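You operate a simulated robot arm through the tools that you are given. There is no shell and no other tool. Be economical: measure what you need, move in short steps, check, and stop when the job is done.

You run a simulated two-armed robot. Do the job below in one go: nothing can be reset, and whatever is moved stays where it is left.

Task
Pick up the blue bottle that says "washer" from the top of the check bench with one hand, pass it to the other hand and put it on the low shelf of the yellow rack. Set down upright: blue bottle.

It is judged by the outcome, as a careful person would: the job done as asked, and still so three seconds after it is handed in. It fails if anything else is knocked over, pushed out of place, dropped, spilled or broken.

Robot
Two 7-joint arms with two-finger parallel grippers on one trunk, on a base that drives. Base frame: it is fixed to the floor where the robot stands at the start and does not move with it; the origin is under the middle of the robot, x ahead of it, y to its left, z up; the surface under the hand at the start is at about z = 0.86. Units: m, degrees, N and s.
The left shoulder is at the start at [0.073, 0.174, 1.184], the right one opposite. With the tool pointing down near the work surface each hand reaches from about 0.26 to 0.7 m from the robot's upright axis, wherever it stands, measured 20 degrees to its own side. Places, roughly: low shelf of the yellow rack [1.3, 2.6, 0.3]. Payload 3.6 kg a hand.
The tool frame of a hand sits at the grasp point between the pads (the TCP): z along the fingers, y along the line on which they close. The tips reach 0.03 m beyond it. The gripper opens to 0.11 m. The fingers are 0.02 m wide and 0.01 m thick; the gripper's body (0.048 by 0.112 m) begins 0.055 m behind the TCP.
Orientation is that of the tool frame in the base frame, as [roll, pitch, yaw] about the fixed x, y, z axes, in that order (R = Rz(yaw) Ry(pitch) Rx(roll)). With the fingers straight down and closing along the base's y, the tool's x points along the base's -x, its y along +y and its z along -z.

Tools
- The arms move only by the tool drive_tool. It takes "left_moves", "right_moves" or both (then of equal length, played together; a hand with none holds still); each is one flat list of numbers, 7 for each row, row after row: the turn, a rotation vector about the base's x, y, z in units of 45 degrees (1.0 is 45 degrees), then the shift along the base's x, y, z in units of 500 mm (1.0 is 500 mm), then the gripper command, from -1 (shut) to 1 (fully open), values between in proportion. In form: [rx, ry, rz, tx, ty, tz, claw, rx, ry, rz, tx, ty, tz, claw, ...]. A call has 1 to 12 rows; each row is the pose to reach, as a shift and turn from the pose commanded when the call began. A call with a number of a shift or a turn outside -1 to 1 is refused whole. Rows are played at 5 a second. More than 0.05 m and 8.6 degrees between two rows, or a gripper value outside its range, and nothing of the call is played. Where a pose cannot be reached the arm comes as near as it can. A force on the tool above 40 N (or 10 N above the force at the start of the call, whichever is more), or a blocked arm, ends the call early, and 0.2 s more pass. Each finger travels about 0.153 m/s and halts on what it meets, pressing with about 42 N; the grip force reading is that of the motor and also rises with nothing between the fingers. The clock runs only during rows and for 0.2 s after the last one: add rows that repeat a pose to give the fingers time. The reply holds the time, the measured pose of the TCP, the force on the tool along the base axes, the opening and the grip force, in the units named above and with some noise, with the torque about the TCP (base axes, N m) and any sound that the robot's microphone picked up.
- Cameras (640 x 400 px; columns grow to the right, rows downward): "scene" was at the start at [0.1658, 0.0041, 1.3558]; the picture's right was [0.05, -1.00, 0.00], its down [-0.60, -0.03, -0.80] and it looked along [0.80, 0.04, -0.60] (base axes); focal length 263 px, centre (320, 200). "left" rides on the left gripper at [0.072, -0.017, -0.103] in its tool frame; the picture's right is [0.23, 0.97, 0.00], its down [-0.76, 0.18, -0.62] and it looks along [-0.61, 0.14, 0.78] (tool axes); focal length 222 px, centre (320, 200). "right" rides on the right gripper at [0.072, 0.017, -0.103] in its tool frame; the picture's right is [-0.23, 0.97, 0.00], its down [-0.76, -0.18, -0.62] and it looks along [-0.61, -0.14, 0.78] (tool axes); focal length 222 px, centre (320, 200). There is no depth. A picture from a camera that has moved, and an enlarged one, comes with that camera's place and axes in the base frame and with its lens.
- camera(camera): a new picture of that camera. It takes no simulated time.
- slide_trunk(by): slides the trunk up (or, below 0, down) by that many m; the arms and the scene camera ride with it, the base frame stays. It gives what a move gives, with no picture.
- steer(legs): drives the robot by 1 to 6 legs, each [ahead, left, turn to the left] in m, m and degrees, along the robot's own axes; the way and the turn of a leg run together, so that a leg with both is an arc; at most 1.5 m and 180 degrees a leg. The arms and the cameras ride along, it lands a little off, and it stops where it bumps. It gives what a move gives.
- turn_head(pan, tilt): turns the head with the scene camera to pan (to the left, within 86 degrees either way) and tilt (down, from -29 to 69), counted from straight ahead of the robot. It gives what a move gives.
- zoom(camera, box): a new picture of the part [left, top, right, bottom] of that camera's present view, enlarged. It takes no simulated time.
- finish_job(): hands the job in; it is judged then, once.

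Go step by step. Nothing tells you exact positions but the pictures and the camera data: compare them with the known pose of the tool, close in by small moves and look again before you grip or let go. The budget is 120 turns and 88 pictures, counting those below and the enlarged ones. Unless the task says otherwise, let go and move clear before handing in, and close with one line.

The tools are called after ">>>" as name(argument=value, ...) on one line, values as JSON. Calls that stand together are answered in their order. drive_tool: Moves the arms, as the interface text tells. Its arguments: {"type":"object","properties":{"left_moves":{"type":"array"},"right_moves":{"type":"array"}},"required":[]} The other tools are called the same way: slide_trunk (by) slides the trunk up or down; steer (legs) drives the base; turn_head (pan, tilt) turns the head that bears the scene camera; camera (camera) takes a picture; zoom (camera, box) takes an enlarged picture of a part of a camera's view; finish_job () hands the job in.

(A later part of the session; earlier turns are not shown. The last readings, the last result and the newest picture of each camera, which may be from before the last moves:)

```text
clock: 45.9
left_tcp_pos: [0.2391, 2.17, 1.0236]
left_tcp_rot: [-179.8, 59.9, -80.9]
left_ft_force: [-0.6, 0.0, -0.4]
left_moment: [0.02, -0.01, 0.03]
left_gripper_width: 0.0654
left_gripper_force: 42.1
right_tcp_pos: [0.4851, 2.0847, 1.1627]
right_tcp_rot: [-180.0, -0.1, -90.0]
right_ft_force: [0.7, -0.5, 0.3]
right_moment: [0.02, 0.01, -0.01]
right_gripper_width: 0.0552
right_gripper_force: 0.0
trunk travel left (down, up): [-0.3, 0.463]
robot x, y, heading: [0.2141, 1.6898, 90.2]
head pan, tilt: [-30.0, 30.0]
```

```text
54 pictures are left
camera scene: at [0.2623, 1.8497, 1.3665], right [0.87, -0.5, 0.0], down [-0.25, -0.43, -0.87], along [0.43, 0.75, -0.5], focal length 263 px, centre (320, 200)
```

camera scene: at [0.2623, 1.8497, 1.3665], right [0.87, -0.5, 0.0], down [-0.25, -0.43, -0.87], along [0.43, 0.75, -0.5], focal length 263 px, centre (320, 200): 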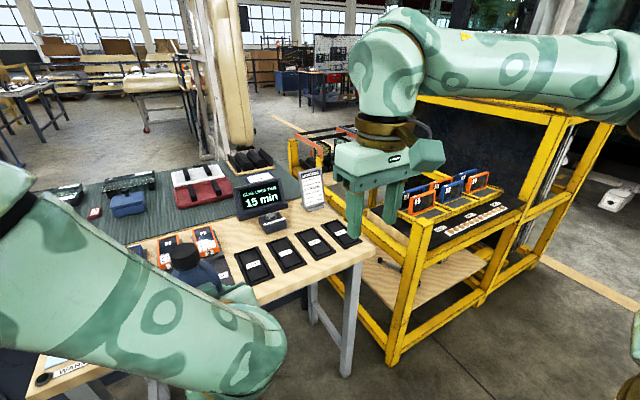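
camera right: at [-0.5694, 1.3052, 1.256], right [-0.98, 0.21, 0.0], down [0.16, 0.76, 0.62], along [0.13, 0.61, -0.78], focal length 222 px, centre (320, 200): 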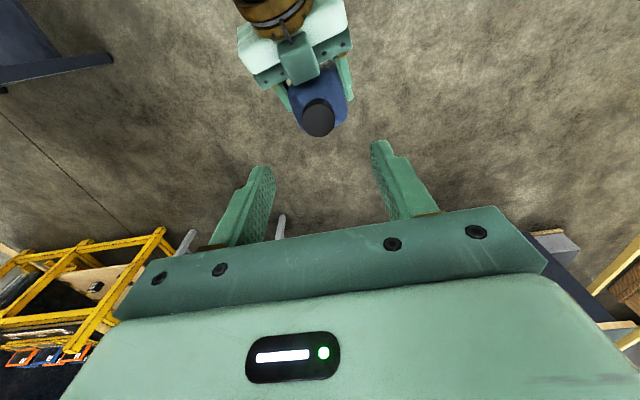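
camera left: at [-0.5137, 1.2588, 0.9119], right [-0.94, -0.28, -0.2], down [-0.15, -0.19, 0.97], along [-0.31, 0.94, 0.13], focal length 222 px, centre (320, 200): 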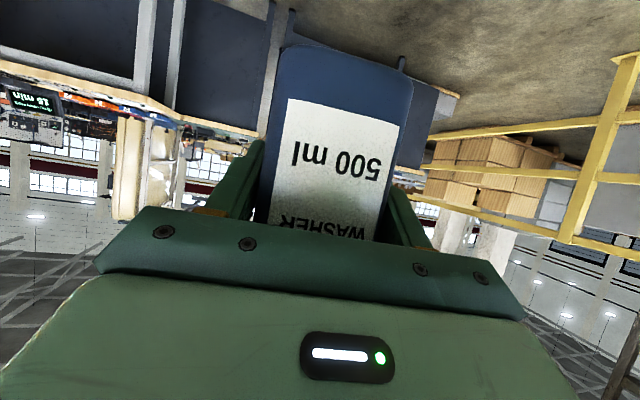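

Clear so far. Strafing on to stand in front of the rack's open bay.

>>> steer(legs=[[0, -1.08, 0]])

>>> turn_head(pan=-10, tilt=50)

>>> camera(camera="scene")

```text
clock: 51.4
left_tcp_pos: [1.3161, 2.167, 1.0248]
left_tcp_rot: [-179.8, 59.9, -81.1]
left_ft_force: [-0.4, -0.8, -0.1]
left_moment: [0.0, -0.02, 0.01]
left_gripper_width: 0.0653
left_gripper_force: 42.6
right_tcp_pos: [1.5609, 2.0788, 1.1646]
right_tcp_rot: [179.9, -0.1, -90.4]
right_ft_force: [-0.5, -0.5, 0.5]
right_moment: [0.04, -0.01, 0.0]
right_gripper_width: 0.0552
right_gripper_force: 0.1
trunk travel left (down, up): [-0.3, 0.463]
robot x, y, heading: [1.2921, 1.6884, 89.7]
head pan, tilt: [-30.0, 30.0]
```

```text
clock: 52.2
left_tcp_pos: [1.3149, 2.167, 1.025]
left_tcp_rot: [-179.7, 59.9, -81.1]
left_ft_force: [0.5, 0.5, -0.4]
left_moment: [0.01, -0.02, 0.02]
left_gripper_width: 0.0654
left_gripper_force: 42.3
right_tcp_pos: [1.5607, 2.0793, 1.1633]
right_tcp_rot: [-179.9, -0.1, -90.3]
right_ft_force: [-0.3, 0.8, -0.6]
right_moment: [-0.01, 0.0, -0.02]
right_gripper_width: 0.055
right_gripper_force: 0.1
trunk travel left (down, up): [-0.3, 0.463]
robot x, y, heading: [1.2872, 1.6904, 89.8]
head pan, tilt: [-10.0, 50.0]
```

```text
53 pictures are left
camera scene: at [1.3046, 1.8444, 1.3371], right [0.98, -0.18, 0.0], down [-0.14, -0.75, -0.64], along [0.12, 0.63, -0.77], focal length 263 px, centre (320, 200)
```

scene: 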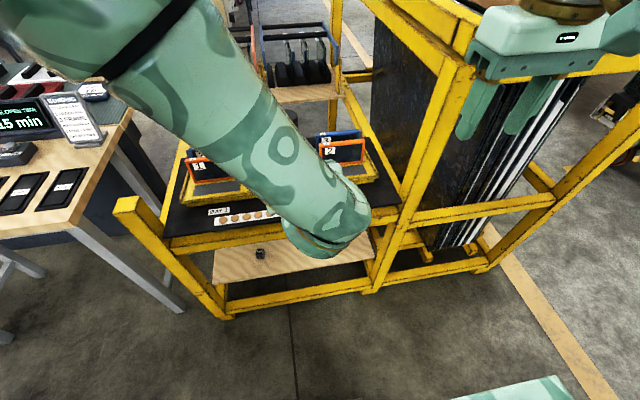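

In position before the bay; front of the rack is y≈2.30. Lowering the trunk for both reach and view.

>>> slide_trunk(by=-0.3)

>>> turn_head(pan=-25, tilt=40)

>>> camera(camera="scene")

>>> camera(camera="left")

```text
clock: 55.2
left_tcp_pos: [1.3047, 2.1845, 0.7256]
left_tcp_rot: [179.4, 61.9, -79.2]
left_ft_force: [0.5, -0.8, 0.3]
left_moment: [0.01, -0.04, -0.03]
left_gripper_width: 0.0653
left_gripper_force: 42.2
right_tcp_pos: [1.5595, 2.0794, 0.865]
right_tcp_rot: [180.0, 0.0, -90.3]
right_ft_force: [0.5, -0.4, -0.3]
right_moment: [0.0, 0.02, -0.01]
right_gripper_width: 0.0551
right_gripper_force: 0.1
trunk travel left (down, up): [0.0, 0.763]
robot x, y, heading: [1.2922, 1.6936, 89.8]
head pan, tilt: [-10.0, 50.0]
```

```text
clock: 56.0
left_tcp_pos: [1.3045, 2.185, 0.7266]
left_tcp_rot: [179.5, 61.6, -79.2]
left_ft_force: [-0.1, -0.3, 1.3]
left_moment: [-0.01, 0.03, 0.03]
left_gripper_width: 0.0653
left_gripper_force: 42.1
right_tcp_pos: [1.5604, 2.08, 0.8621]
right_tcp_rot: [-180.0, -0.1, -90.3]
right_ft_force: [0.4, 0.4, 0.3]
right_moment: [0.01, -0.02, -0.01]
right_gripper_width: 0.0551
right_gripper_force: 0.1
trunk travel left (down, up): [0.0, 0.763]
robot x, y, heading: [1.2873, 1.6859, 89.8]
head pan, tilt: [-25.0, 40.0]
```

```text
52 pictures are left
camera scene: at [1.3278, 2.0159, 1.0334], right [0.9, -0.43, 0.0], down [-0.27, -0.58, -0.77], along [0.33, 0.69, -0.64], focal length 263 px, centre (320, 200)
```

scene: 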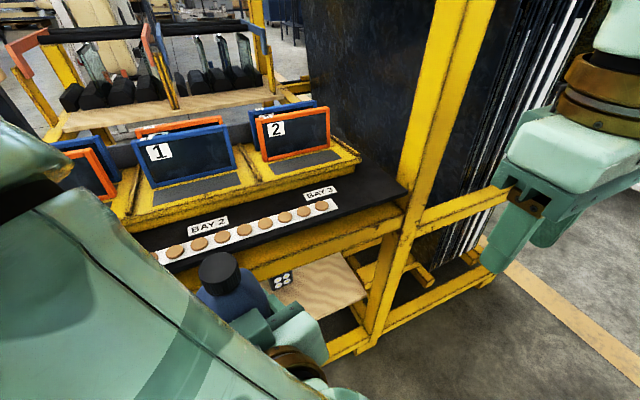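

```text
51 pictures are left
camera left: at [1.3461, 2.0648, 0.7087], right [-0.93, -0.3, -0.2], down [-0.13, -0.22, 0.97], along [-0.33, 0.93, 0.17], focal length 222 px, centre (320, 200)
```

left: 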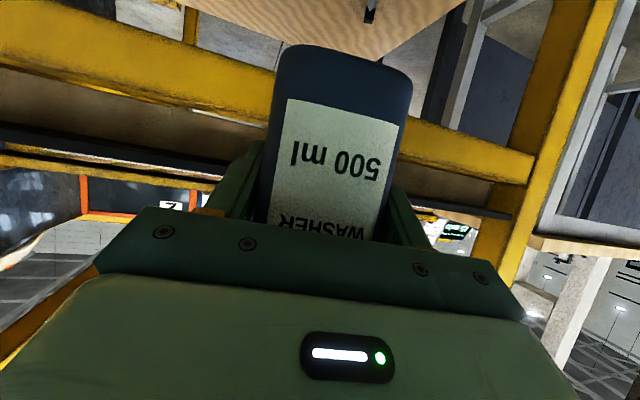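

The bay opening runs from z≈0.32 (shelf) to ≈0.63 (beam). Free spot is near (1.29, 2.39), between the small cube and the box. I'll lower the bottle in front of the rack first.

>>> drive_tool(left_moves=[-0.006, -0.0025, -0.0027, -0.005, 0, -0.09, -1, -0.012, -0.005, -0.0053, -0.01, 0, -0.18, -1, -0.018, -0.0075, -0.008, -0.015, 0, -0.27, -1, -0.024, -0.01, -0.0107, -0.02, 0, -0.36, -1, -0.03, -0.0125, -0.013, -0.025, 0, -0.45, -1, -0.036, -0.015, -0.016, -0.029, 0, -0.54, -1])

>>> camera(camera="scene")

>>> camera(camera="left")

```text
clock: 57.4
left_tcp_pos: [1.2909, 2.2473, 0.5166]
left_tcp_rot: [178.9, 54.4, -81.2]
left_ft_force: [-0.4, 0.4, -0.1]
left_moment: [-0.06, 0.01, 0.01]
left_gripper_width: 0.0652
left_gripper_force: 41.6
left hand out of reach, approached as far as the arm can: row 2, 3, 4, 5, 6
right_tcp_pos: [1.5601, 2.0804, 0.8631]
right_tcp_rot: [179.9, -0.2, -90.2]
right_ft_force: [0.5, 0.8, -1.2]
right_moment: [0.03, 0.05, 0.0]
right_gripper_width: 0.0552
right_gripper_force: 0.2
trunk travel left (down, up): [0.0, 0.763]
robot x, y, heading: [1.2933, 1.6903, 89.8]
head pan, tilt: [-25.0, 40.0]
```

```text
50 pictures are left
camera scene: at [1.3281, 2.0171, 1.0329], right [0.9, -0.43, 0.0], down [-0.28, -0.58, -0.76], along [0.33, 0.69, -0.64], focal length 263 px, centre (320, 200)
```

scene: 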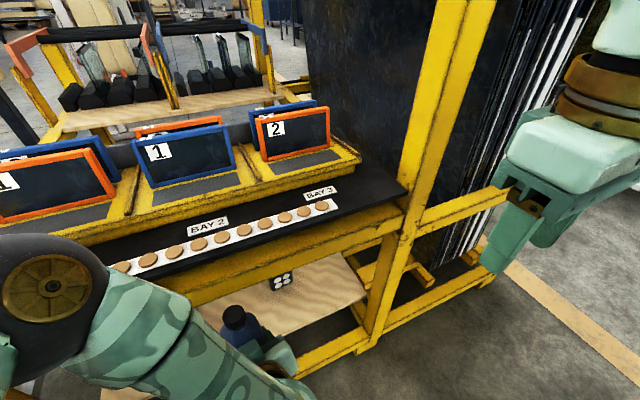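

```text
49 pictures are left
camera left: at [1.329, 2.1249, 0.515], right [-0.94, -0.29, -0.17], down [-0.15, -0.09, 0.98], along [-0.31, 0.95, 0.04], focal length 222 px, centre (320, 200)
```

left: 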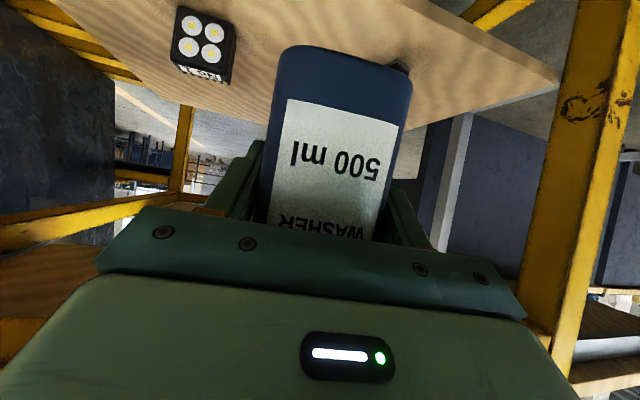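

The arm is too folded this close; I'll shift the robot right and back so the left arm has room, moving in small legs.

>>> steer(legs=[[-0.05, 0, 0], [0, -0.22, 0]])

>>> turn_head(pan=-86, tilt=30)

>>> camera(camera="scene")

>>> turn_head(pan=45, tilt=35)

>>> camera(camera="scene")

```text
clock: 59.6
left_tcp_pos: [1.5164, 2.1934, 0.5173]
left_tcp_rot: [178.9, 54.6, -81.6]
left_ft_force: [0.0, 0.3, 0.2]
left_moment: [-0.01, 0.01, 0.01]
left_gripper_width: 0.0655
left_gripper_force: 42.0
right_tcp_pos: [1.7843, 2.0257, 0.8624]
right_tcp_rot: [-179.9, -0.1, -90.6]
right_ft_force: [-0.4, 0.9, 0.9]
right_moment: [-0.03, -0.01, 0.02]
right_gripper_width: 0.0547
right_gripper_force: 0.0
trunk travel left (down, up): [0.0, 0.763]
robot x, y, heading: [1.5098, 1.6375, 89.3]
head pan, tilt: [-25.0, 40.0]
```

```text
clock: 61.0
left_tcp_pos: [1.5158, 2.1933, 0.5173]
left_tcp_rot: [178.9, 54.7, -81.5]
left_ft_force: [0.7, -0.2, 0.0]
left_moment: [-0.02, 0.03, 0.03]
left_gripper_width: 0.0655
left_gripper_force: 41.8
right_tcp_pos: [1.7853, 2.0253, 0.865]
right_tcp_rot: [-179.9, -0.1, -90.6]
right_ft_force: [-0.6, -0.2, 0.4]
right_moment: [0.0, 0.01, 0.0]
right_gripper_width: 0.0553
right_gripper_force: 0.0
trunk travel left (down, up): [0.0, 0.763]
robot x, y, heading: [1.5102, 1.6342, 89.6]
head pan, tilt: [-85.9, 30.0]
```

```text
48 pictures are left
camera scene: at [1.6054, 1.892, 1.0489], right [0.06, -1.0, 0.0], down [-0.5, -0.03, -0.87], along [0.86, 0.05, -0.5], focal length 263 px, centre (320, 200)
```

scene: 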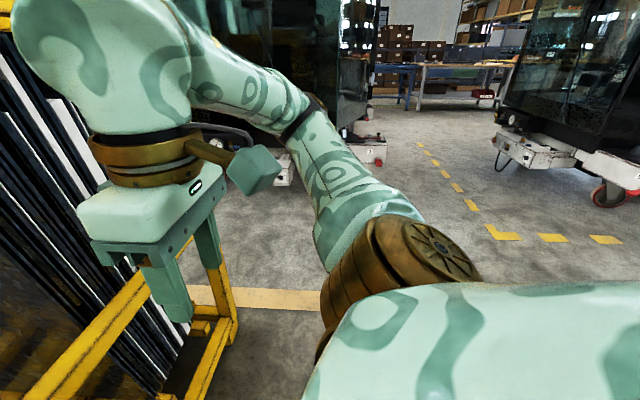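

```text
clock: 63.1
left_tcp_pos: [1.5167, 2.1929, 0.5167]
left_tcp_rot: [178.9, 54.7, -81.5]
left_ft_force: [-0.5, -0.3, 0.2]
left_moment: [-0.02, -0.01, -0.03]
left_gripper_width: 0.0655
left_gripper_force: 42.3
right_tcp_pos: [1.7848, 2.0253, 0.8635]
right_tcp_rot: [179.9, -0.1, -90.6]
right_ft_force: [1.0, 0.3, 0.0]
right_moment: [-0.03, -0.01, -0.01]
right_gripper_width: 0.0551
right_gripper_force: 0.1
trunk travel left (down, up): [0.0, 0.763]
robot x, y, heading: [1.5114, 1.6344, 89.5]
head pan, tilt: [45.0, 35.0]
```

```text
47 pictures are left
camera scene: at [1.4536, 1.9495, 1.041], right [0.71, 0.7, 0.0], down [0.4, -0.41, -0.82], along [-0.57, 0.58, -0.57], focal length 263 px, centre (320, 200)
```

scene: 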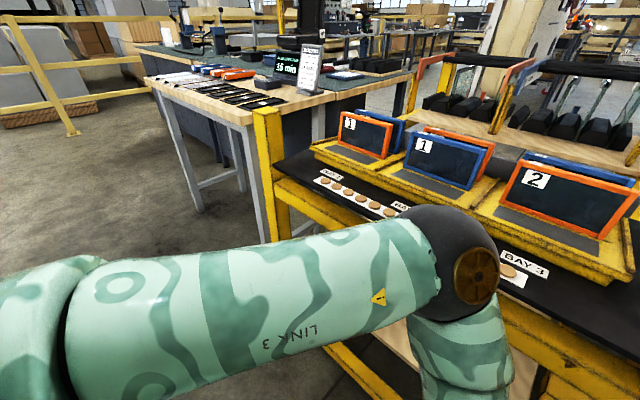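

The elbow is close to the counter edge; backing up 0.2 m gives room.

>>> steer(legs=[[-0.2, 0, 0.5]])

>>> drive_tool(left_moves=[0.1, 0.02, 0, 0, 0.04, -0.05, -1, 0.1, 0.02, 0, 0, 0.04, -0.1, -1])

>>> turn_head(pan=10, tilt=40)

>>> camera(camera="scene")

```text
clock: 64.7
left_tcp_pos: [1.5108, 1.9933, 0.5176]
left_tcp_rot: [178.9, 54.6, -81.0]
left_ft_force: [0.3, -0.4, 0.2]
left_moment: [0.02, -0.02, -0.01]
left_gripper_width: 0.0652
left_gripper_force: 41.8
right_tcp_pos: [1.7814, 1.8264, 0.8645]
right_tcp_rot: [179.9, -0.1, -90.2]
right_ft_force: [0.0, 0.3, -0.3]
right_moment: [0.02, 0.02, 0.02]
right_gripper_width: 0.0552
right_gripper_force: 0.0
trunk travel left (down, up): [0.0, 0.763]
robot x, y, heading: [1.5075, 1.4394, 89.9]
head pan, tilt: [45.0, 35.0]
```

```text
clock: 65.3
left_tcp_pos: [1.5297, 2.0315, 0.5145]
left_tcp_rot: [177.9, 57.7, -81.4]
left_ft_force: [0.6, -0.6, 0.3]
left_moment: [-0.02, -0.01, 0.01]
left_gripper_width: 0.0653
left_gripper_force: 41.8
left hand out of reach, approached as far as the arm can: row 1, 2
right_tcp_pos: [1.7812, 1.8273, 0.8633]
right_tcp_rot: [180.0, -0.1, -90.2]
right_ft_force: [0.3, -0.5, 1.1]
right_moment: [-0.01, 0.01, -0.06]
right_gripper_width: 0.0549
right_gripper_force: 0.0
trunk travel left (down, up): [0.0, 0.763]
robot x, y, heading: [1.5083, 1.4398, 90.0]
head pan, tilt: [45.0, 35.0]
```

```text
clock: 66.3
left_tcp_pos: [1.5298, 2.0312, 0.5135]
left_tcp_rot: [177.9, 57.6, -81.3]
left_ft_force: [-0.1, -0.1, -0.3]
left_moment: [-0.02, 0.02, 0.0]
left_gripper_width: 0.0654
left_gripper_force: 42.8
right_tcp_pos: [1.7813, 1.8271, 0.8647]
right_tcp_rot: [180.0, -0.1, -90.1]
right_ft_force: [-0.9, 0.2, 0.2]
right_moment: [0.0, 0.0, -0.02]
right_gripper_width: 0.0549
right_gripper_force: 0.1
trunk travel left (down, up): [0.0, 0.763]
robot x, y, heading: [1.5112, 1.4368, 89.9]
head pan, tilt: [10.0, 40.0]
```

```text
46 pictures are left
camera scene: at [1.4974, 1.7701, 1.0334], right [0.99, 0.17, 0.0], down [0.11, -0.63, -0.77], along [-0.13, 0.75, -0.64], focal length 263 px, centre (320, 200)
```

scene: 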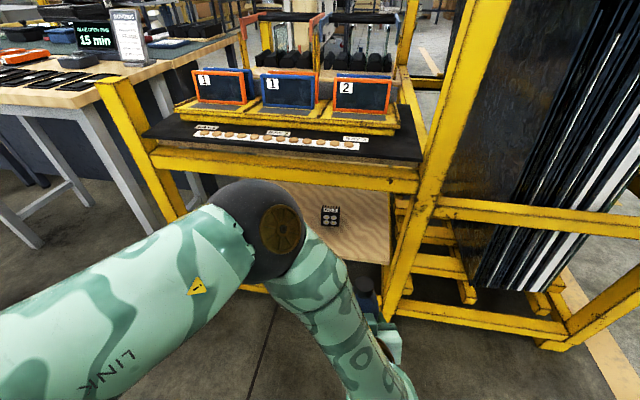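

The arm is still curled; I'll extend the hand forward and to the left, still short of the rack, while levelling the bottle.

>>> drive_tool(left_moves=[0.011, -0.004, -0.009, -0.048, 0.068, 0, -1, 0.023, -0.008, -0.018, -0.096, 0.136, 0, -1, 0.034, -0.011, -0.026, -0.144, 0.204, 0, -1, 0.046, -0.015, -0.035, -0.192, 0.272, 0, -1, 0.057, -0.019, -0.044, -0.24, 0.34, 0, -1])

>>> camera(camera="scene")

```text
clock: 67.5
left_tcp_pos: [1.4391, 2.2386, 0.5284]
left_tcp_rot: [-179.9, 60.1, -81.3]
left_ft_force: [0.5, -0.2, -0.4]
left_moment: [-0.02, 0.0, 0.01]
left_gripper_width: 0.0652
left_gripper_force: 41.4
left hand out of reach, approached as far as the arm can: row 1, 2, 3, 4, 5
right_tcp_pos: [1.7802, 1.8277, 0.8626]
right_tcp_rot: [-180.0, -0.3, -90.1]
right_ft_force: [0.5, -1.3, -0.1]
right_moment: [0.04, 0.01, -0.02]
right_gripper_width: 0.055
right_gripper_force: 0.0
trunk travel left (down, up): [0.0, 0.763]
robot x, y, heading: [1.509, 1.4388, 89.9]
head pan, tilt: [10.0, 40.0]
```

```text
45 pictures are left
camera scene: at [1.4969, 1.7706, 1.0332], right [0.99, 0.17, 0.0], down [0.11, -0.63, -0.76], along [-0.13, 0.75, -0.64], focal length 263 px, centre (320, 200)
```

scene: 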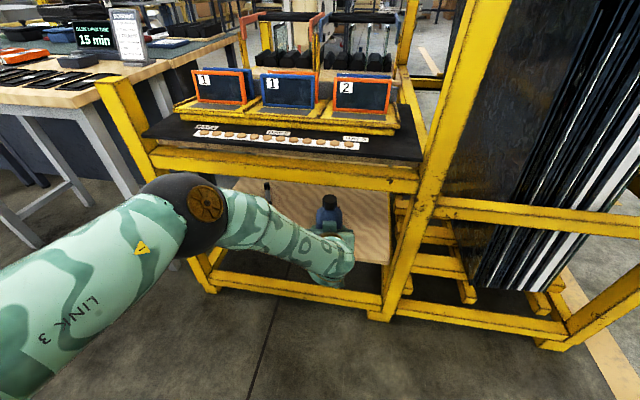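

Much better posture and the bottle is level. Now lowering and moving left in front of the opening.

>>> drive_tool(left_moves=[0, 0, 0, -0.05, -0.01, -0.04, -1, 0, 0, 0, -0.1, -0.02, -0.08, -1, 0, 0, 0, -0.15, -0.02, -0.13, -1, 0, 0, 0, -0.15, -0.02, -0.13, -1])

```text
clock: 68.5
left_tcp_pos: [1.3925, 2.2825, 0.4582]
left_tcp_rot: [-179.0, 61.4, -81.2]
left_ft_force: [-0.6, 0.0, -0.2]
left_moment: [-0.02, 0.0, -0.01]
left_gripper_width: 0.0654
left_gripper_force: 42.3
left hand out of reach, approached as far as the arm can: row 1, 2, 3, 4
right_tcp_pos: [1.7791, 1.8275, 0.8641]
right_tcp_rot: [180.0, -0.2, -90.1]
right_ft_force: [0.6, 0.0, -1.4]
right_moment: [0.0, 0.0, -0.02]
right_gripper_width: 0.0547
right_gripper_force: 0.0
trunk travel left (down, up): [0.0, 0.763]
robot x, y, heading: [1.5117, 1.44, 89.6]
head pan, tilt: [10.0, 40.0]
```

>>> camera(camera="scene")

>>> camera(camera="left")

```text
44 pictures are left
camera scene: at [1.4973, 1.7702, 1.0335], right [0.99, 0.17, 0.0], down [0.11, -0.63, -0.77], along [-0.13, 0.75, -0.64], focal length 263 px, centre (320, 200)
```

scene: 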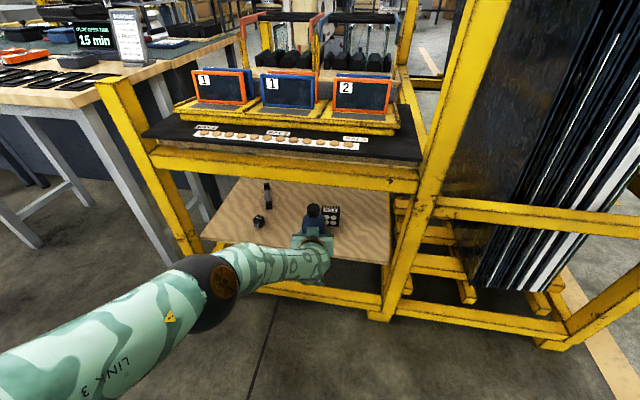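

```text
43 pictures are left
camera left: at [1.4264, 2.16, 0.4427], right [-0.95, -0.24, -0.21], down [-0.16, -0.21, 0.97], along [-0.28, 0.95, 0.16], focal length 222 px, centre (320, 200)
```

left: 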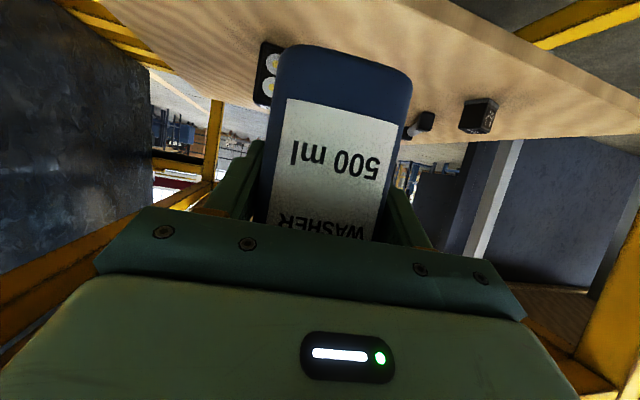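

Everything is visible now: the free spot near (1.285, 2.40) is between the cube (1.14, 2.43) and the box (1.415, 2.50). Moving in under the beam.

>>> drive_tool(left_moves=[-0.008, 0.001, 0.004, -0.06, 0.045, -0.03, -1, -0.016, 0.0015, 0.0075, -0.12, 0.1, -0.055, -1, -0.024, 0.002, 0.011, -0.17, 0.165, -0.066, -1, -0.032, 0.003, 0.015, -0.215, 0.235, -0.066, -1, -0.032, 0.003, 0.015, -0.215, 0.235, -0.066, -1])

>>> camera(camera="scene")

>>> camera(camera="left")

```text
clock: 69.7
left_tcp_pos: [1.2824, 2.3221, 0.4738]
left_tcp_rot: [-179.7, 60.0, -81.2]
left_ft_force: [0.9, 0.1, -0.7]
left_moment: [-0.03, 0.01, 0.02]
left_gripper_width: 0.065
left_gripper_force: 41.8
left hand out of reach, approached as far as the arm can: row 1, 2, 3, 4, 5
right_tcp_pos: [1.7808, 1.8277, 0.8629]
right_tcp_rot: [180.0, -0.1, -90.2]
right_ft_force: [0.2, 0.6, 0.1]
right_moment: [-0.03, -0.01, -0.01]
right_gripper_width: 0.0549
right_gripper_force: 0.0
trunk travel left (down, up): [0.0, 0.763]
robot x, y, heading: [1.5091, 1.4343, 89.8]
head pan, tilt: [10.0, 40.0]
```

```text
42 pictures are left
camera scene: at [1.4972, 1.7704, 1.0333], right [0.99, 0.17, 0.0], down [0.11, -0.63, -0.77], along [-0.13, 0.75, -0.64], focal length 263 px, centre (320, 200)
```

scene: 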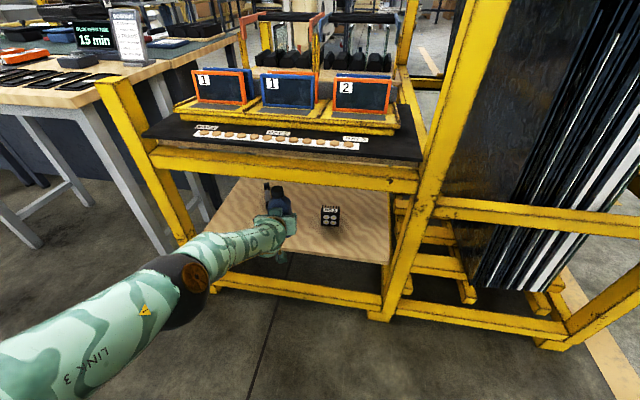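

```text
41 pictures are left
camera left: at [1.3166, 2.1986, 0.4611], right [-0.95, -0.26, -0.2], down [-0.15, -0.19, 0.97], along [-0.29, 0.95, 0.14], focal length 222 px, centre (320, 200)
```

left: 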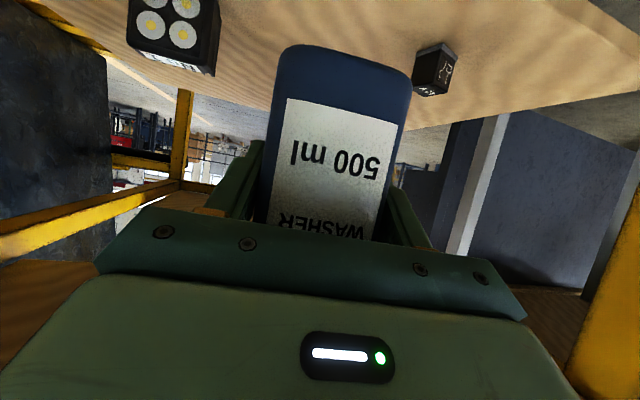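

The arm is now near full stretch, so I'll lower the hand a bit, then drive the base ahead slightly to carry the bottle in.

>>> drive_tool(left_moves=[0, 0, 0, 0, -0.05, -0.03, -1, 0, 0, 0, 0, -0.1, -0.07, -1, 0, 0, 0, 0, -0.11, -0.11, -1, 0, 0, 0, 0, -0.11, -0.11, -1])

>>> camera(camera="left")

```text
clock: 70.7
left_tcp_pos: [1.2821, 2.281, 0.4173]
left_tcp_rot: [-179.6, 60.0, -81.1]
left_ft_force: [0.3, -0.5, 1.8]
left_moment: [-0.02, 0.01, 0.03]
left_gripper_width: 0.0653
left_gripper_force: 42.6
left hand out of reach, approached as far as the arm can: row 1, 2, 3, 4
right_tcp_pos: [1.7797, 1.8275, 0.8633]
right_tcp_rot: [179.9, -0.1, -90.2]
right_ft_force: [-0.5, 1.2, -0.2]
right_moment: [-0.02, 0.0, -0.01]
right_gripper_width: 0.0552
right_gripper_force: 0.0
trunk travel left (down, up): [0.0, 0.763]
robot x, y, heading: [1.5096, 1.4369, 90.0]
head pan, tilt: [10.0, 40.0]
```

```text
40 pictures are left
camera left: at [1.3187, 2.1592, 0.4047], right [-0.95, -0.26, -0.2], down [-0.15, -0.19, 0.97], along [-0.29, 0.95, 0.14], focal length 222 px, centre (320, 200)
```

left: 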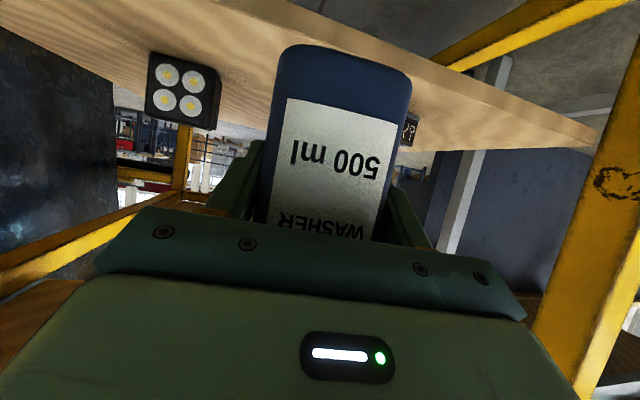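

Bottle base is ≈0.356, shelf top ≈0.32, so it clears. Driving ahead 0.12 m.

>>> steer(legs=[[0.12, 0, 0]])

>>> camera(camera="scene")

>>> camera(camera="left")

```text
clock: 71.9
left_tcp_pos: [1.2836, 2.4024, 0.4161]
left_tcp_rot: [-179.7, 60.1, -81.2]
left_ft_force: [-1.0, -0.1, 0.2]
left_moment: [-0.02, 0.0, -0.01]
left_gripper_width: 0.0653
left_gripper_force: 42.0
right_tcp_pos: [1.7796, 1.9487, 0.8636]
right_tcp_rot: [180.0, -0.3, -90.2]
right_ft_force: [-0.1, 0.8, -1.0]
right_moment: [-0.04, 0.02, -0.01]
right_gripper_width: 0.055
right_gripper_force: 0.2
trunk travel left (down, up): [0.0, 0.763]
robot x, y, heading: [1.5138, 1.5534, 89.9]
head pan, tilt: [10.0, 40.0]
```

```text
39 pictures are left
camera scene: at [1.4981, 1.893, 1.0328], right [0.99, 0.17, 0.0], down [0.11, -0.64, -0.76], along [-0.13, 0.75, -0.65], focal length 263 px, centre (320, 200)
```

scene: 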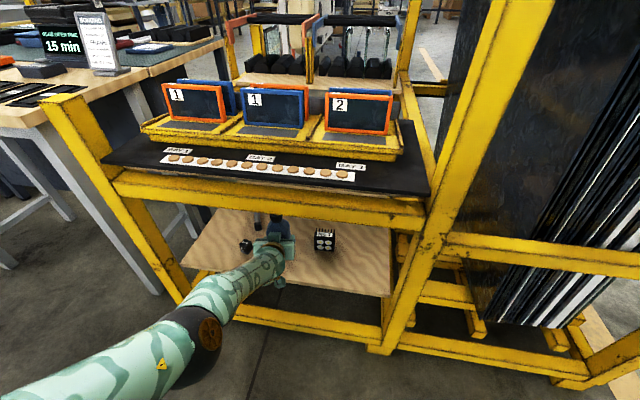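

```text
38 pictures are left
camera left: at [1.32, 2.2812, 0.4036], right [-0.95, -0.26, -0.2], down [-0.15, -0.18, 0.97], along [-0.29, 0.95, 0.13], focal length 222 px, centre (320, 200)
```

left: 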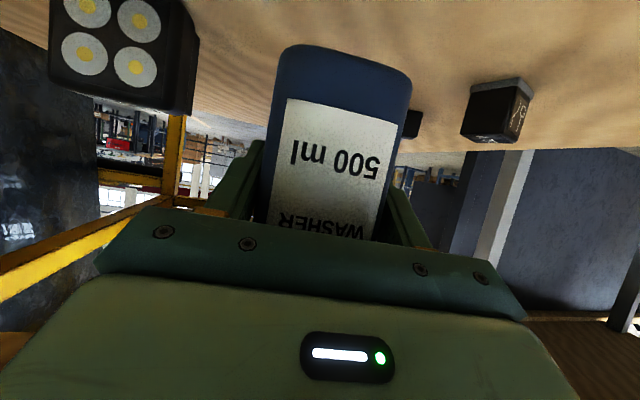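

Clearances to cube and box look fine (≈5 cm and 3 cm with fingers open). Lowering slowly toward the shelf.

>>> drive_tool(left_moves=[0, 0, 0, 0, 0, -0.02, -1, 0, 0, 0, 0, 0, -0.04, -1, 0, 0, 0, 0, 0, -0.056, -1, 0, 0, 0, 0, 0, -0.056, -1])

>>> camera(camera="left")

>>> zoom(camera="scene", box=[200, 190, 360, 290])

```text
clock: 72.9
left_tcp_pos: [1.2842, 2.4024, 0.418]
left_tcp_rot: [-179.7, 60.1, -81.2]
left_ft_force: [0.5, 0.3, 0.8]
left_moment: [0.01, 0.04, 0.01]
left_gripper_width: 0.0653
left_gripper_force: 41.8
left hand out of reach, approached as far as the arm can: row 1, 2, 3, 4
right_tcp_pos: [1.7813, 1.9474, 0.8631]
right_tcp_rot: [180.0, 0.0, -90.2]
right_ft_force: [0.3, -0.1, -0.3]
right_moment: [0.03, 0.05, -0.01]
right_gripper_width: 0.0549
right_gripper_force: 0.1
trunk travel left (down, up): [0.0, 0.763]
robot x, y, heading: [1.5095, 1.5598, 89.6]
head pan, tilt: [10.0, 40.0]
```

```text
37 pictures are left
camera left: at [1.32, 2.2807, 0.4047], right [-0.95, -0.26, -0.2], down [-0.15, -0.19, 0.97], along [-0.29, 0.95, 0.14], focal length 222 px, centre (320, 200)
```

left: 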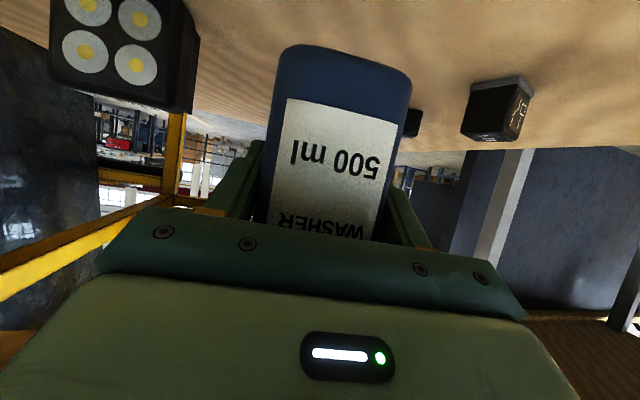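

```text
4.00 times, centred on (280, 240) of scene
camera zoom: at [1.4981, 1.8917, 1.0333], right [0.99, 0.17, 0.0], down [0.11, -0.63, -0.77], along [-0.13, 0.75, -0.64], focal length 1052 px, centre (480, 40)
```

zoom: 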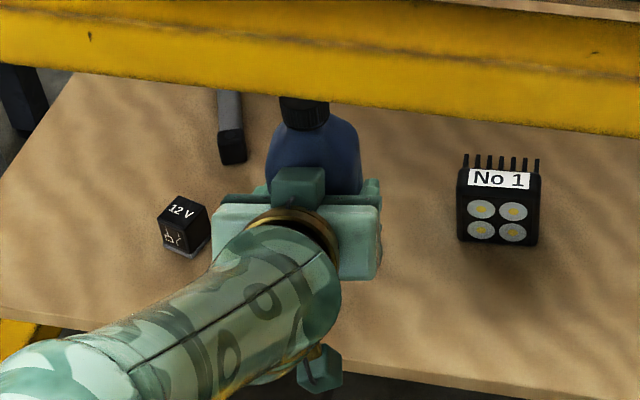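

The hand is at full stretch and can't descend. I'll draw the hand back 9 cm at the same height, drive the base in 9 cm, then lower with a bent arm.

>>> drive_tool(left_moves=[0, 0, 0, 0, -0.06, 0, -1, 0, 0, 0, 0, -0.12, 0, -1, 0, 0, 0, 0, -0.18, 0, -1, 0, 0, 0, 0, -0.18, 0, -1])

>>> camera(camera="scene")

```text
clock: 73.9
left_tcp_pos: [1.2847, 2.3993, 0.4141]
left_tcp_rot: [-179.7, 60.0, -81.3]
left_ft_force: [0.0, 0.1, 0.2]
left_moment: [-0.01, 0.02, -0.05]
left_gripper_width: 0.0651
left_gripper_force: 41.8
left hand out of reach, approached as far as the arm can: row 1, 2, 3, 4
right_tcp_pos: [1.7816, 1.9493, 0.8635]
right_tcp_rot: [179.9, -0.2, -90.4]
right_ft_force: [0.1, 0.6, -0.6]
right_moment: [-0.04, 0.0, 0.02]
right_gripper_width: 0.055
right_gripper_force: 0.1
trunk travel left (down, up): [0.0, 0.763]
robot x, y, heading: [1.5115, 1.5561, 89.7]
head pan, tilt: [10.0, 40.0]
```

```text
35 pictures are left
camera scene: at [1.4981, 1.8917, 1.0333], right [0.99, 0.17, 0.0], down [0.11, -0.63, -0.77], along [-0.13, 0.75, -0.64], focal length 263 px, centre (320, 200)
```

scene: 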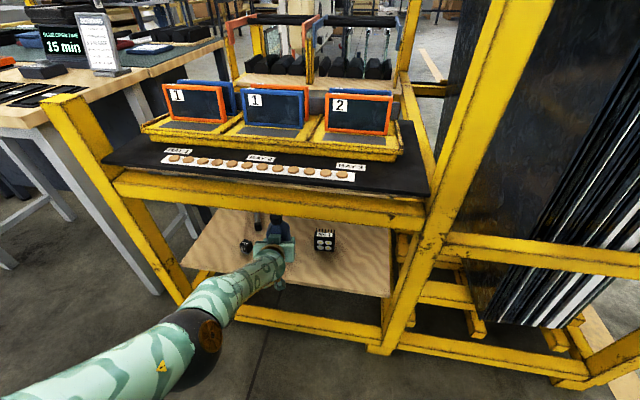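

The arm seems stuck at a wrist limit rather than stretch. Yawing the hand to the right, in line with the forearm, should relieve it; the bottle stays upright.

>>> drive_tool(left_moves=[0, 0, -0.15, 0, 0, 0, -1, 0, 0, -0.3, 0, 0, 0, -1, 0, 0, -0.45, 0, 0, 0, -1, 0, 0, -0.45, 0, 0, 0, -1])

```text
clock: 74.9
left_tcp_pos: [1.2971, 2.3976, 0.4074]
left_tcp_rot: [-179.2, 56.8, -100.6]
left_ft_force: [0.6, 1.0, -0.1]
left_moment: [-0.06, -0.04, -0.01]
left_gripper_width: 0.0652
left_gripper_force: 42.0
left hand out of reach, approached as far as the arm can: row 1, 2, 3, 4
right_tcp_pos: [1.7801, 1.9471, 0.8632]
right_tcp_rot: [-179.9, -0.1, -90.4]
right_ft_force: [-1.0, -1.1, 0.9]
right_moment: [0.02, 0.0, 0.01]
right_gripper_width: 0.055
right_gripper_force: 0.0
trunk travel left (down, up): [0.0, 0.763]
robot x, y, heading: [1.512, 1.5556, 89.7]
head pan, tilt: [10.0, 40.0]
```

>>> drive_tool(left_moves=[0, 0, 0, 0, -0.03, 0, -1, 0, 0, 0, 0, -0.08, 0, -1, 0, 0, 0, 0, -0.14, 0, -1, 0, 0, 0, 0, -0.14, 0, -1])

>>> camera(camera="scene")

```text
clock: 75.9
left_tcp_pos: [1.2958, 2.3746, 0.3806]
left_tcp_rot: [-178.4, 56.9, -99.6]
left_ft_force: [-0.3, 5.4, 5.5]
left_moment: [0.56, 0.2, -0.07]
left_gripper_width: 0.0656
left_gripper_force: 41.9
left hand out of reach, approached as far as the arm can: row 1, 2, 3, 4
right_tcp_pos: [1.7808, 1.947, 0.8639]
right_tcp_rot: [-179.9, 0.0, -90.3]
right_ft_force: [-0.1, 0.1, -0.2]
right_moment: [0.03, -0.01, 0.03]
right_gripper_width: 0.0551
right_gripper_force: 0.1
trunk travel left (down, up): [0.0, 0.763]
robot x, y, heading: [1.5108, 1.5577, 89.7]
head pan, tilt: [10.0, 40.0]
```

```text
34 pictures are left
camera scene: at [1.4983, 1.8906, 1.034], right [0.99, 0.17, 0.0], down [0.11, -0.63, -0.77], along [-0.13, 0.75, -0.64], focal length 263 px, centre (320, 200)
```

scene: 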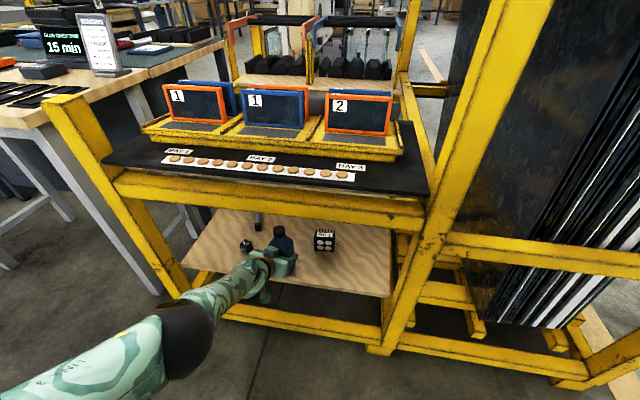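

It moved down and the base just touched the shelf (≈0.318), tilted only about 3°. It's a bit close to the front edge, so I'll lift 1.5 cm, drive in 3 cm and look.

>>> drive_tool(left_moves=[0.05, 0, 0, 0, 0.01, 0.02, -1, 0.07, 0, 0, 0, 0.01, 0.04, -1])

>>> steer(legs=[[0.03, 0, 0]])

>>> camera(camera="left")

>>> zoom(camera="scene", box=[200, 190, 360, 290])

```text
clock: 76.5
left_tcp_pos: [1.296, 2.3818, 0.393]
left_tcp_rot: [-179.4, 59.7, -100.1]
left_ft_force: [0.1, -0.9, -0.7]
left_moment: [0.01, 0.0, 0.0]
left_gripper_width: 0.0653
left_gripper_force: 41.9
left hand out of reach, approached as far as the arm can: row 2
right_tcp_pos: [1.7817, 1.9478, 0.863]
right_tcp_rot: [180.0, -0.1, -90.3]
right_ft_force: [0.8, 0.5, -0.2]
right_moment: [0.01, -0.03, -0.05]
right_gripper_width: 0.0548
right_gripper_force: 0.1
trunk travel left (down, up): [0.0, 0.763]
robot x, y, heading: [1.5137, 1.5565, 90.2]
head pan, tilt: [10.0, 40.0]
```

```text
clock: 77.3
left_tcp_pos: [1.2967, 2.4144, 0.3929]
left_tcp_rot: [-179.2, 59.7, -100.4]
left_ft_force: [-1.0, 0.2, -0.7]
left_moment: [0.0, 0.01, -0.02]
left_gripper_width: 0.0651
left_gripper_force: 41.9
right_tcp_pos: [1.7824, 1.9794, 0.8633]
right_tcp_rot: [-179.9, -0.2, -90.4]
right_ft_force: [0.5, 0.9, -0.2]
right_moment: [-0.04, -0.01, 0.02]
right_gripper_width: 0.0548
right_gripper_force: 0.0
trunk travel left (down, up): [0.0, 0.763]
robot x, y, heading: [1.5109, 1.5836, 89.6]
head pan, tilt: [10.0, 40.0]
```

```text
33 pictures are left
camera left: at [1.2893, 2.2877, 0.3802], right [-0.98, 0.07, -0.2], down [-0.21, -0.12, 0.97], along [0.05, 0.99, 0.13], focal length 222 px, centre (320, 200)
```

left: 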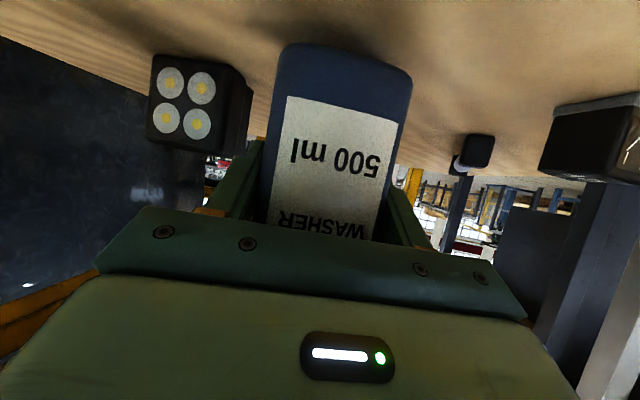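

```text
4.00 times, centred on (280, 240) of scene
camera zoom: at [1.4983, 1.9232, 1.0328], right [0.99, 0.17, 0.0], down [0.11, -0.64, -0.76], along [-0.13, 0.75, -0.65], focal length 1052 px, centre (480, 40)
```

zoom: 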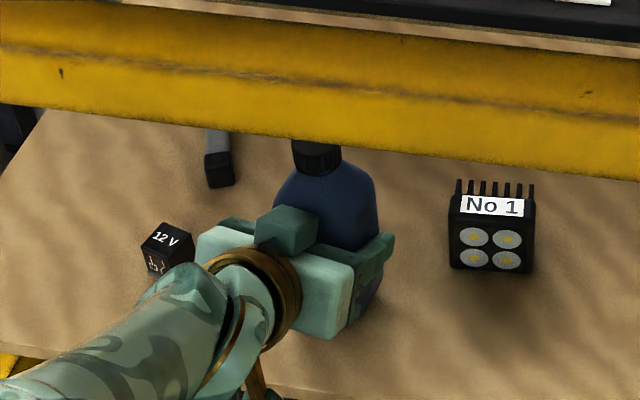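

Upright within 0.5° and well placed. Lowering the last centimetre or so.

>>> drive_tool(left_moves=[0, 0, 0, 0, 0, -0.012, -1, 0, 0, 0, 0, 0, -0.022, -1, 0, 0, 0, 0, 0, -0.026, -1, 0, 0, 0, 0, 0, -0.026, -1])

```text
clock: 78.3
left_tcp_pos: [1.2955, 2.4143, 0.3937]
left_tcp_rot: [-179.4, 59.8, -100.3]
left_ft_force: [0.2, 0.9, -0.4]
left_moment: [-0.03, 0.02, 0.0]
left_gripper_width: 0.0652
left_gripper_force: 41.4
left hand out of reach, approached as far as the arm can: row 1, 2, 3, 4
right_tcp_pos: [1.782, 1.9773, 0.8635]
right_tcp_rot: [180.0, -0.1, -90.3]
right_ft_force: [0.3, 0.4, 0.5]
right_moment: [-0.03, 0.02, 0.01]
right_gripper_width: 0.0548
right_gripper_force: 0.0
trunk travel left (down, up): [0.0, 0.763]
robot x, y, heading: [1.5106, 1.5862, 89.9]
head pan, tilt: [10.0, 40.0]
```

Limit again; a little more yaw to the right plus slight pitch slack should let it settle.

>>> drive_tool(left_moves=[0, 0, -0.12, 0, -0.005, 0, -1, -0.02, 0, -0.22, 0, -0.01, -0.01, -1, -0.03, 0, -0.25, 0, -0.015, -0.02, -1, -0.03, 0, -0.25, 0, -0.015, -0.026, -1, -0.03, 0, -0.25, 0, -0.015, -0.026, -1])

```text
clock: 79.5
left_tcp_pos: [1.3024, 2.4028, 0.391]
left_tcp_rot: [-178.5, 58.6, -110.9]
left_ft_force: [-0.2, 0.3, 1.0]
left_moment: [-0.03, 0.01, 0.02]
left_gripper_width: 0.0652
left_gripper_force: 41.9
left hand out of reach, approached as far as the arm can: row 2, 3, 4, 5
right_tcp_pos: [1.7814, 1.9775, 0.8652]
right_tcp_rot: [-180.0, -0.1, -90.3]
right_ft_force: [-0.3, -1.0, -0.5]
right_moment: [-0.01, 0.03, 0.01]
right_gripper_width: 0.055
right_gripper_force: 0.0
trunk travel left (down, up): [0.0, 0.763]
robot x, y, heading: [1.5136, 1.585, 89.9]
head pan, tilt: [10.0, 40.0]
```

>>> drive_tool(left_moves=[-0.02, 0, 0, 0, -0.02, -0.02, -1, -0.04, 0, 0, 0, -0.04, -0.03, -1, -0.04, 0, 0, 0, -0.04, -0.03, -1])

```text
clock: 80.3
left_tcp_pos: [1.3023, 2.3904, 0.379]
left_tcp_rot: [-178.2, 58.5, -110.4]
left_ft_force: [3.1, -4.6, 27.3]
left_moment: [0.8, 0.05, -0.14]
left_gripper_width: 0.0652
left_gripper_force: 41.6
left hand out of reach, approached as far as the arm can: row 2, 3
right_tcp_pos: [1.7832, 1.9745, 0.865]
right_tcp_rot: [179.9, 0.3, -90.3]
right_ft_force: [-0.6, -0.3, -0.3]
right_moment: [-0.01, -0.03, -0.03]
right_gripper_width: 0.0551
right_gripper_force: 0.1
trunk travel left (down, up): [0.0, 0.763]
robot x, y, heading: [1.5097, 1.5893, 89.7]
head pan, tilt: [10.0, 40.0]
```

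Contact with the shelf (27 N). Easing up slightly and checking before release.

>>> drive_tool(left_moves=[0, 0, 0, 0, 0, 0.004, -1, 0, 0, 0, 0, 0, 0.004, -1])

>>> camera(camera="left")

>>> zoom(camera="scene", box=[200, 190, 360, 290])

```text
clock: 81.0
left_tcp_pos: [1.3018, 2.383, 0.3793]
left_tcp_rot: [-177.6, 57.0, -110.0]
left_ft_force: [-1.8, 6.9, 13.4]
left_moment: [1.05, 0.24, 0.01]
left_gripper_width: 0.0651
left_gripper_force: 41.9
right_tcp_pos: [1.7811, 1.9774, 0.8655]
right_tcp_rot: [-180.0, 0.0, -90.3]
right_ft_force: [-0.8, 0.6, -0.2]
right_moment: [0.0, -0.03, 0.0]
right_gripper_width: 0.0552
right_gripper_force: 0.1
trunk travel left (down, up): [0.0, 0.763]
robot x, y, heading: [1.5143, 1.5864, 89.7]
head pan, tilt: [10.0, 40.0]
```

```text
31 pictures are left
camera left: at [1.2694, 2.2596, 0.3743], right [-0.95, 0.25, -0.21], down [-0.23, -0.02, 0.97], along [0.24, 0.97, 0.08], focal length 222 px, centre (320, 200)
```

left: 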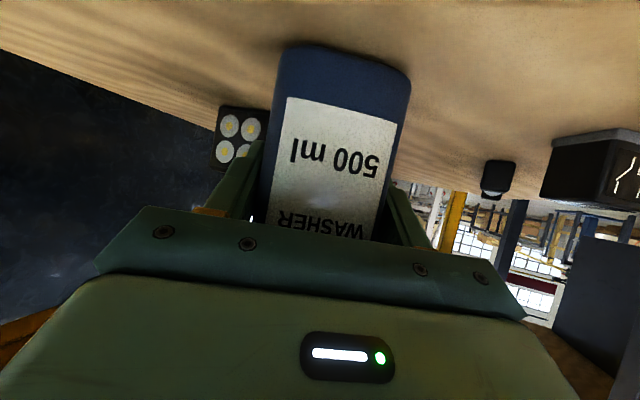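

```text
4.00 times, centred on (280, 240) of scene
camera zoom: at [1.4985, 1.9202, 1.034], right [0.99, 0.17, 0.0], down [0.11, -0.63, -0.77], along [-0.13, 0.76, -0.64], focal length 1052 px, centre (480, 40)
```

zoom: 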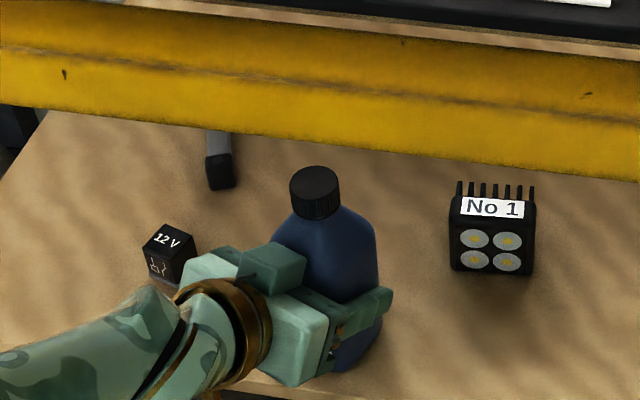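

The base rests on the shelf (shelf edge y≈2.33, bottle axis ≈2.385) with ~3° lean that settles on release. Opening gently.

>>> drive_tool(left_moves=[0, 0, 0, 0, 0, 0, 0.22, 0, 0, 0, 0, 0, 0, 0.3, 0, 0, 0, 0, 0, 0, 0.45, 0, 0, 0, 0, 0, 0, 0.6, 0, 0, 0, 0, 0, 0, 0.6])

>>> camera(camera="left")

>>> zoom(camera="scene", box=[200, 190, 360, 290])

```text
clock: 82.2
left_tcp_pos: [1.3027, 2.3831, 0.379]
left_tcp_rot: [-177.4, 56.8, -109.8]
left_ft_force: [-0.2, -0.5, -0.5]
left_moment: [0.0, -0.02, 0.01]
left_gripper_width: 0.088
left_gripper_force: 0.1
right_tcp_pos: [1.7811, 1.9771, 0.8644]
right_tcp_rot: [180.0, -0.1, -90.3]
right_ft_force: [-0.6, 0.5, -0.4]
right_moment: [0.0, 0.03, -0.02]
right_gripper_width: 0.0551
right_gripper_force: 0.1
trunk travel left (down, up): [0.0, 0.763]
robot x, y, heading: [1.5146, 1.5886, 89.8]
head pan, tilt: [10.0, 40.0]
```

```text
29 pictures are left
camera left: at [1.2704, 2.2599, 0.3734], right [-0.94, 0.25, -0.21], down [-0.23, -0.02, 0.97], along [0.24, 0.97, 0.08], focal length 222 px, centre (320, 200)
```

left: 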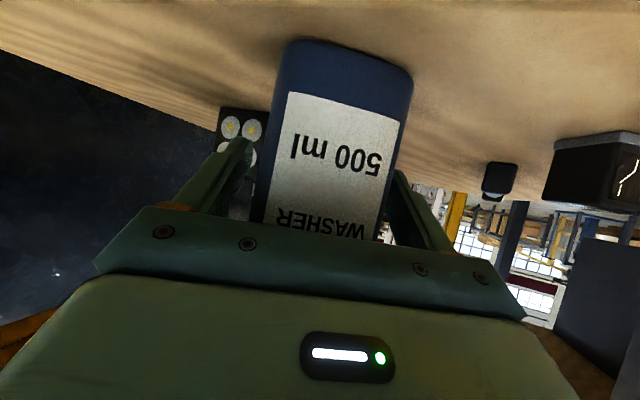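

```text
4.00 times, centred on (280, 240) of scene
camera zoom: at [1.4985, 1.9213, 1.0336], right [0.99, 0.17, 0.0], down [0.11, -0.63, -0.77], along [-0.13, 0.75, -0.64], focal length 1052 px, centre (480, 40)
```

zoom: 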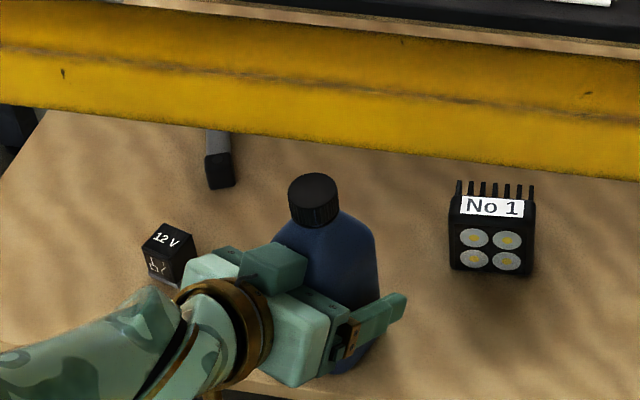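

The bottle stands upright and free. I'll open fully and withdraw by driving the base back along the finger direction.

>>> drive_tool(left_moves=[0, 0, 0, 0, 0, 0, 0.9, 0, 0, 0, 0, 0, 0, 0.9])

>>> steer(legs=[[-0.113, 0.041, 0]])

>>> camera(camera="scene")

>>> camera(camera="left")

```text
clock: 82.8
left_tcp_pos: [1.3014, 2.3834, 0.3794]
left_tcp_rot: [-177.5, 56.8, -109.8]
left_ft_force: [-0.1, -0.7, 0.0]
left_moment: [0.02, 0.03, -0.01]
left_gripper_width: 0.1044
left_gripper_force: 0.1
right_tcp_pos: [1.7827, 1.9766, 0.864]
right_tcp_rot: [-180.0, -0.1, -90.2]
right_ft_force: [-0.9, 0.1, -0.1]
right_moment: [-0.01, 0.02, 0.01]
right_gripper_width: 0.0551
right_gripper_force: 0.1
trunk travel left (down, up): [0.0, 0.763]
robot x, y, heading: [1.5097, 1.5874, 89.5]
head pan, tilt: [10.0, 40.0]
```

```text
clock: 84.0
left_tcp_pos: [1.259, 2.2719, 0.3789]
left_tcp_rot: [-177.5, 56.9, -110.1]
left_ft_force: [0.1, 0.3, 0.0]
left_moment: [-0.01, 0.02, -0.03]
left_gripper_width: 0.1044
left_gripper_force: 0.1
right_tcp_pos: [1.7388, 1.8624, 0.8647]
right_tcp_rot: [180.0, -0.1, -90.4]
right_ft_force: [0.2, 0.2, -0.4]
right_moment: [0.01, 0.0, 0.01]
right_gripper_width: 0.0551
right_gripper_force: 0.1
trunk travel left (down, up): [0.0, 0.763]
robot x, y, heading: [1.4674, 1.4774, 89.9]
head pan, tilt: [10.0, 40.0]
```

```text
27 pictures are left
camera scene: at [1.4554, 1.8083, 1.0338], right [0.99, 0.17, 0.0], down [0.11, -0.63, -0.77], along [-0.13, 0.76, -0.64], focal length 263 px, centre (320, 200)
```

scene: 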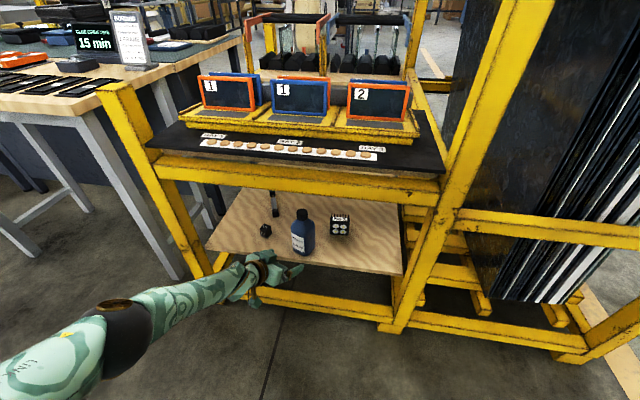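

```text
26 pictures are left
camera left: at [1.228, 2.1477, 0.3738], right [-0.94, 0.25, -0.21], down [-0.23, -0.02, 0.97], along [0.24, 0.97, 0.08], focal length 222 px, centre (320, 200)
```

left: 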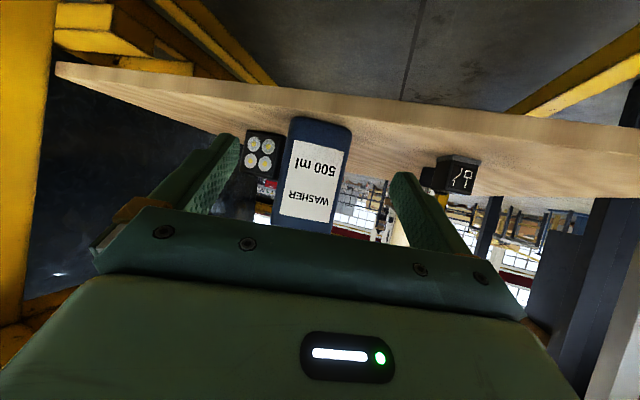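

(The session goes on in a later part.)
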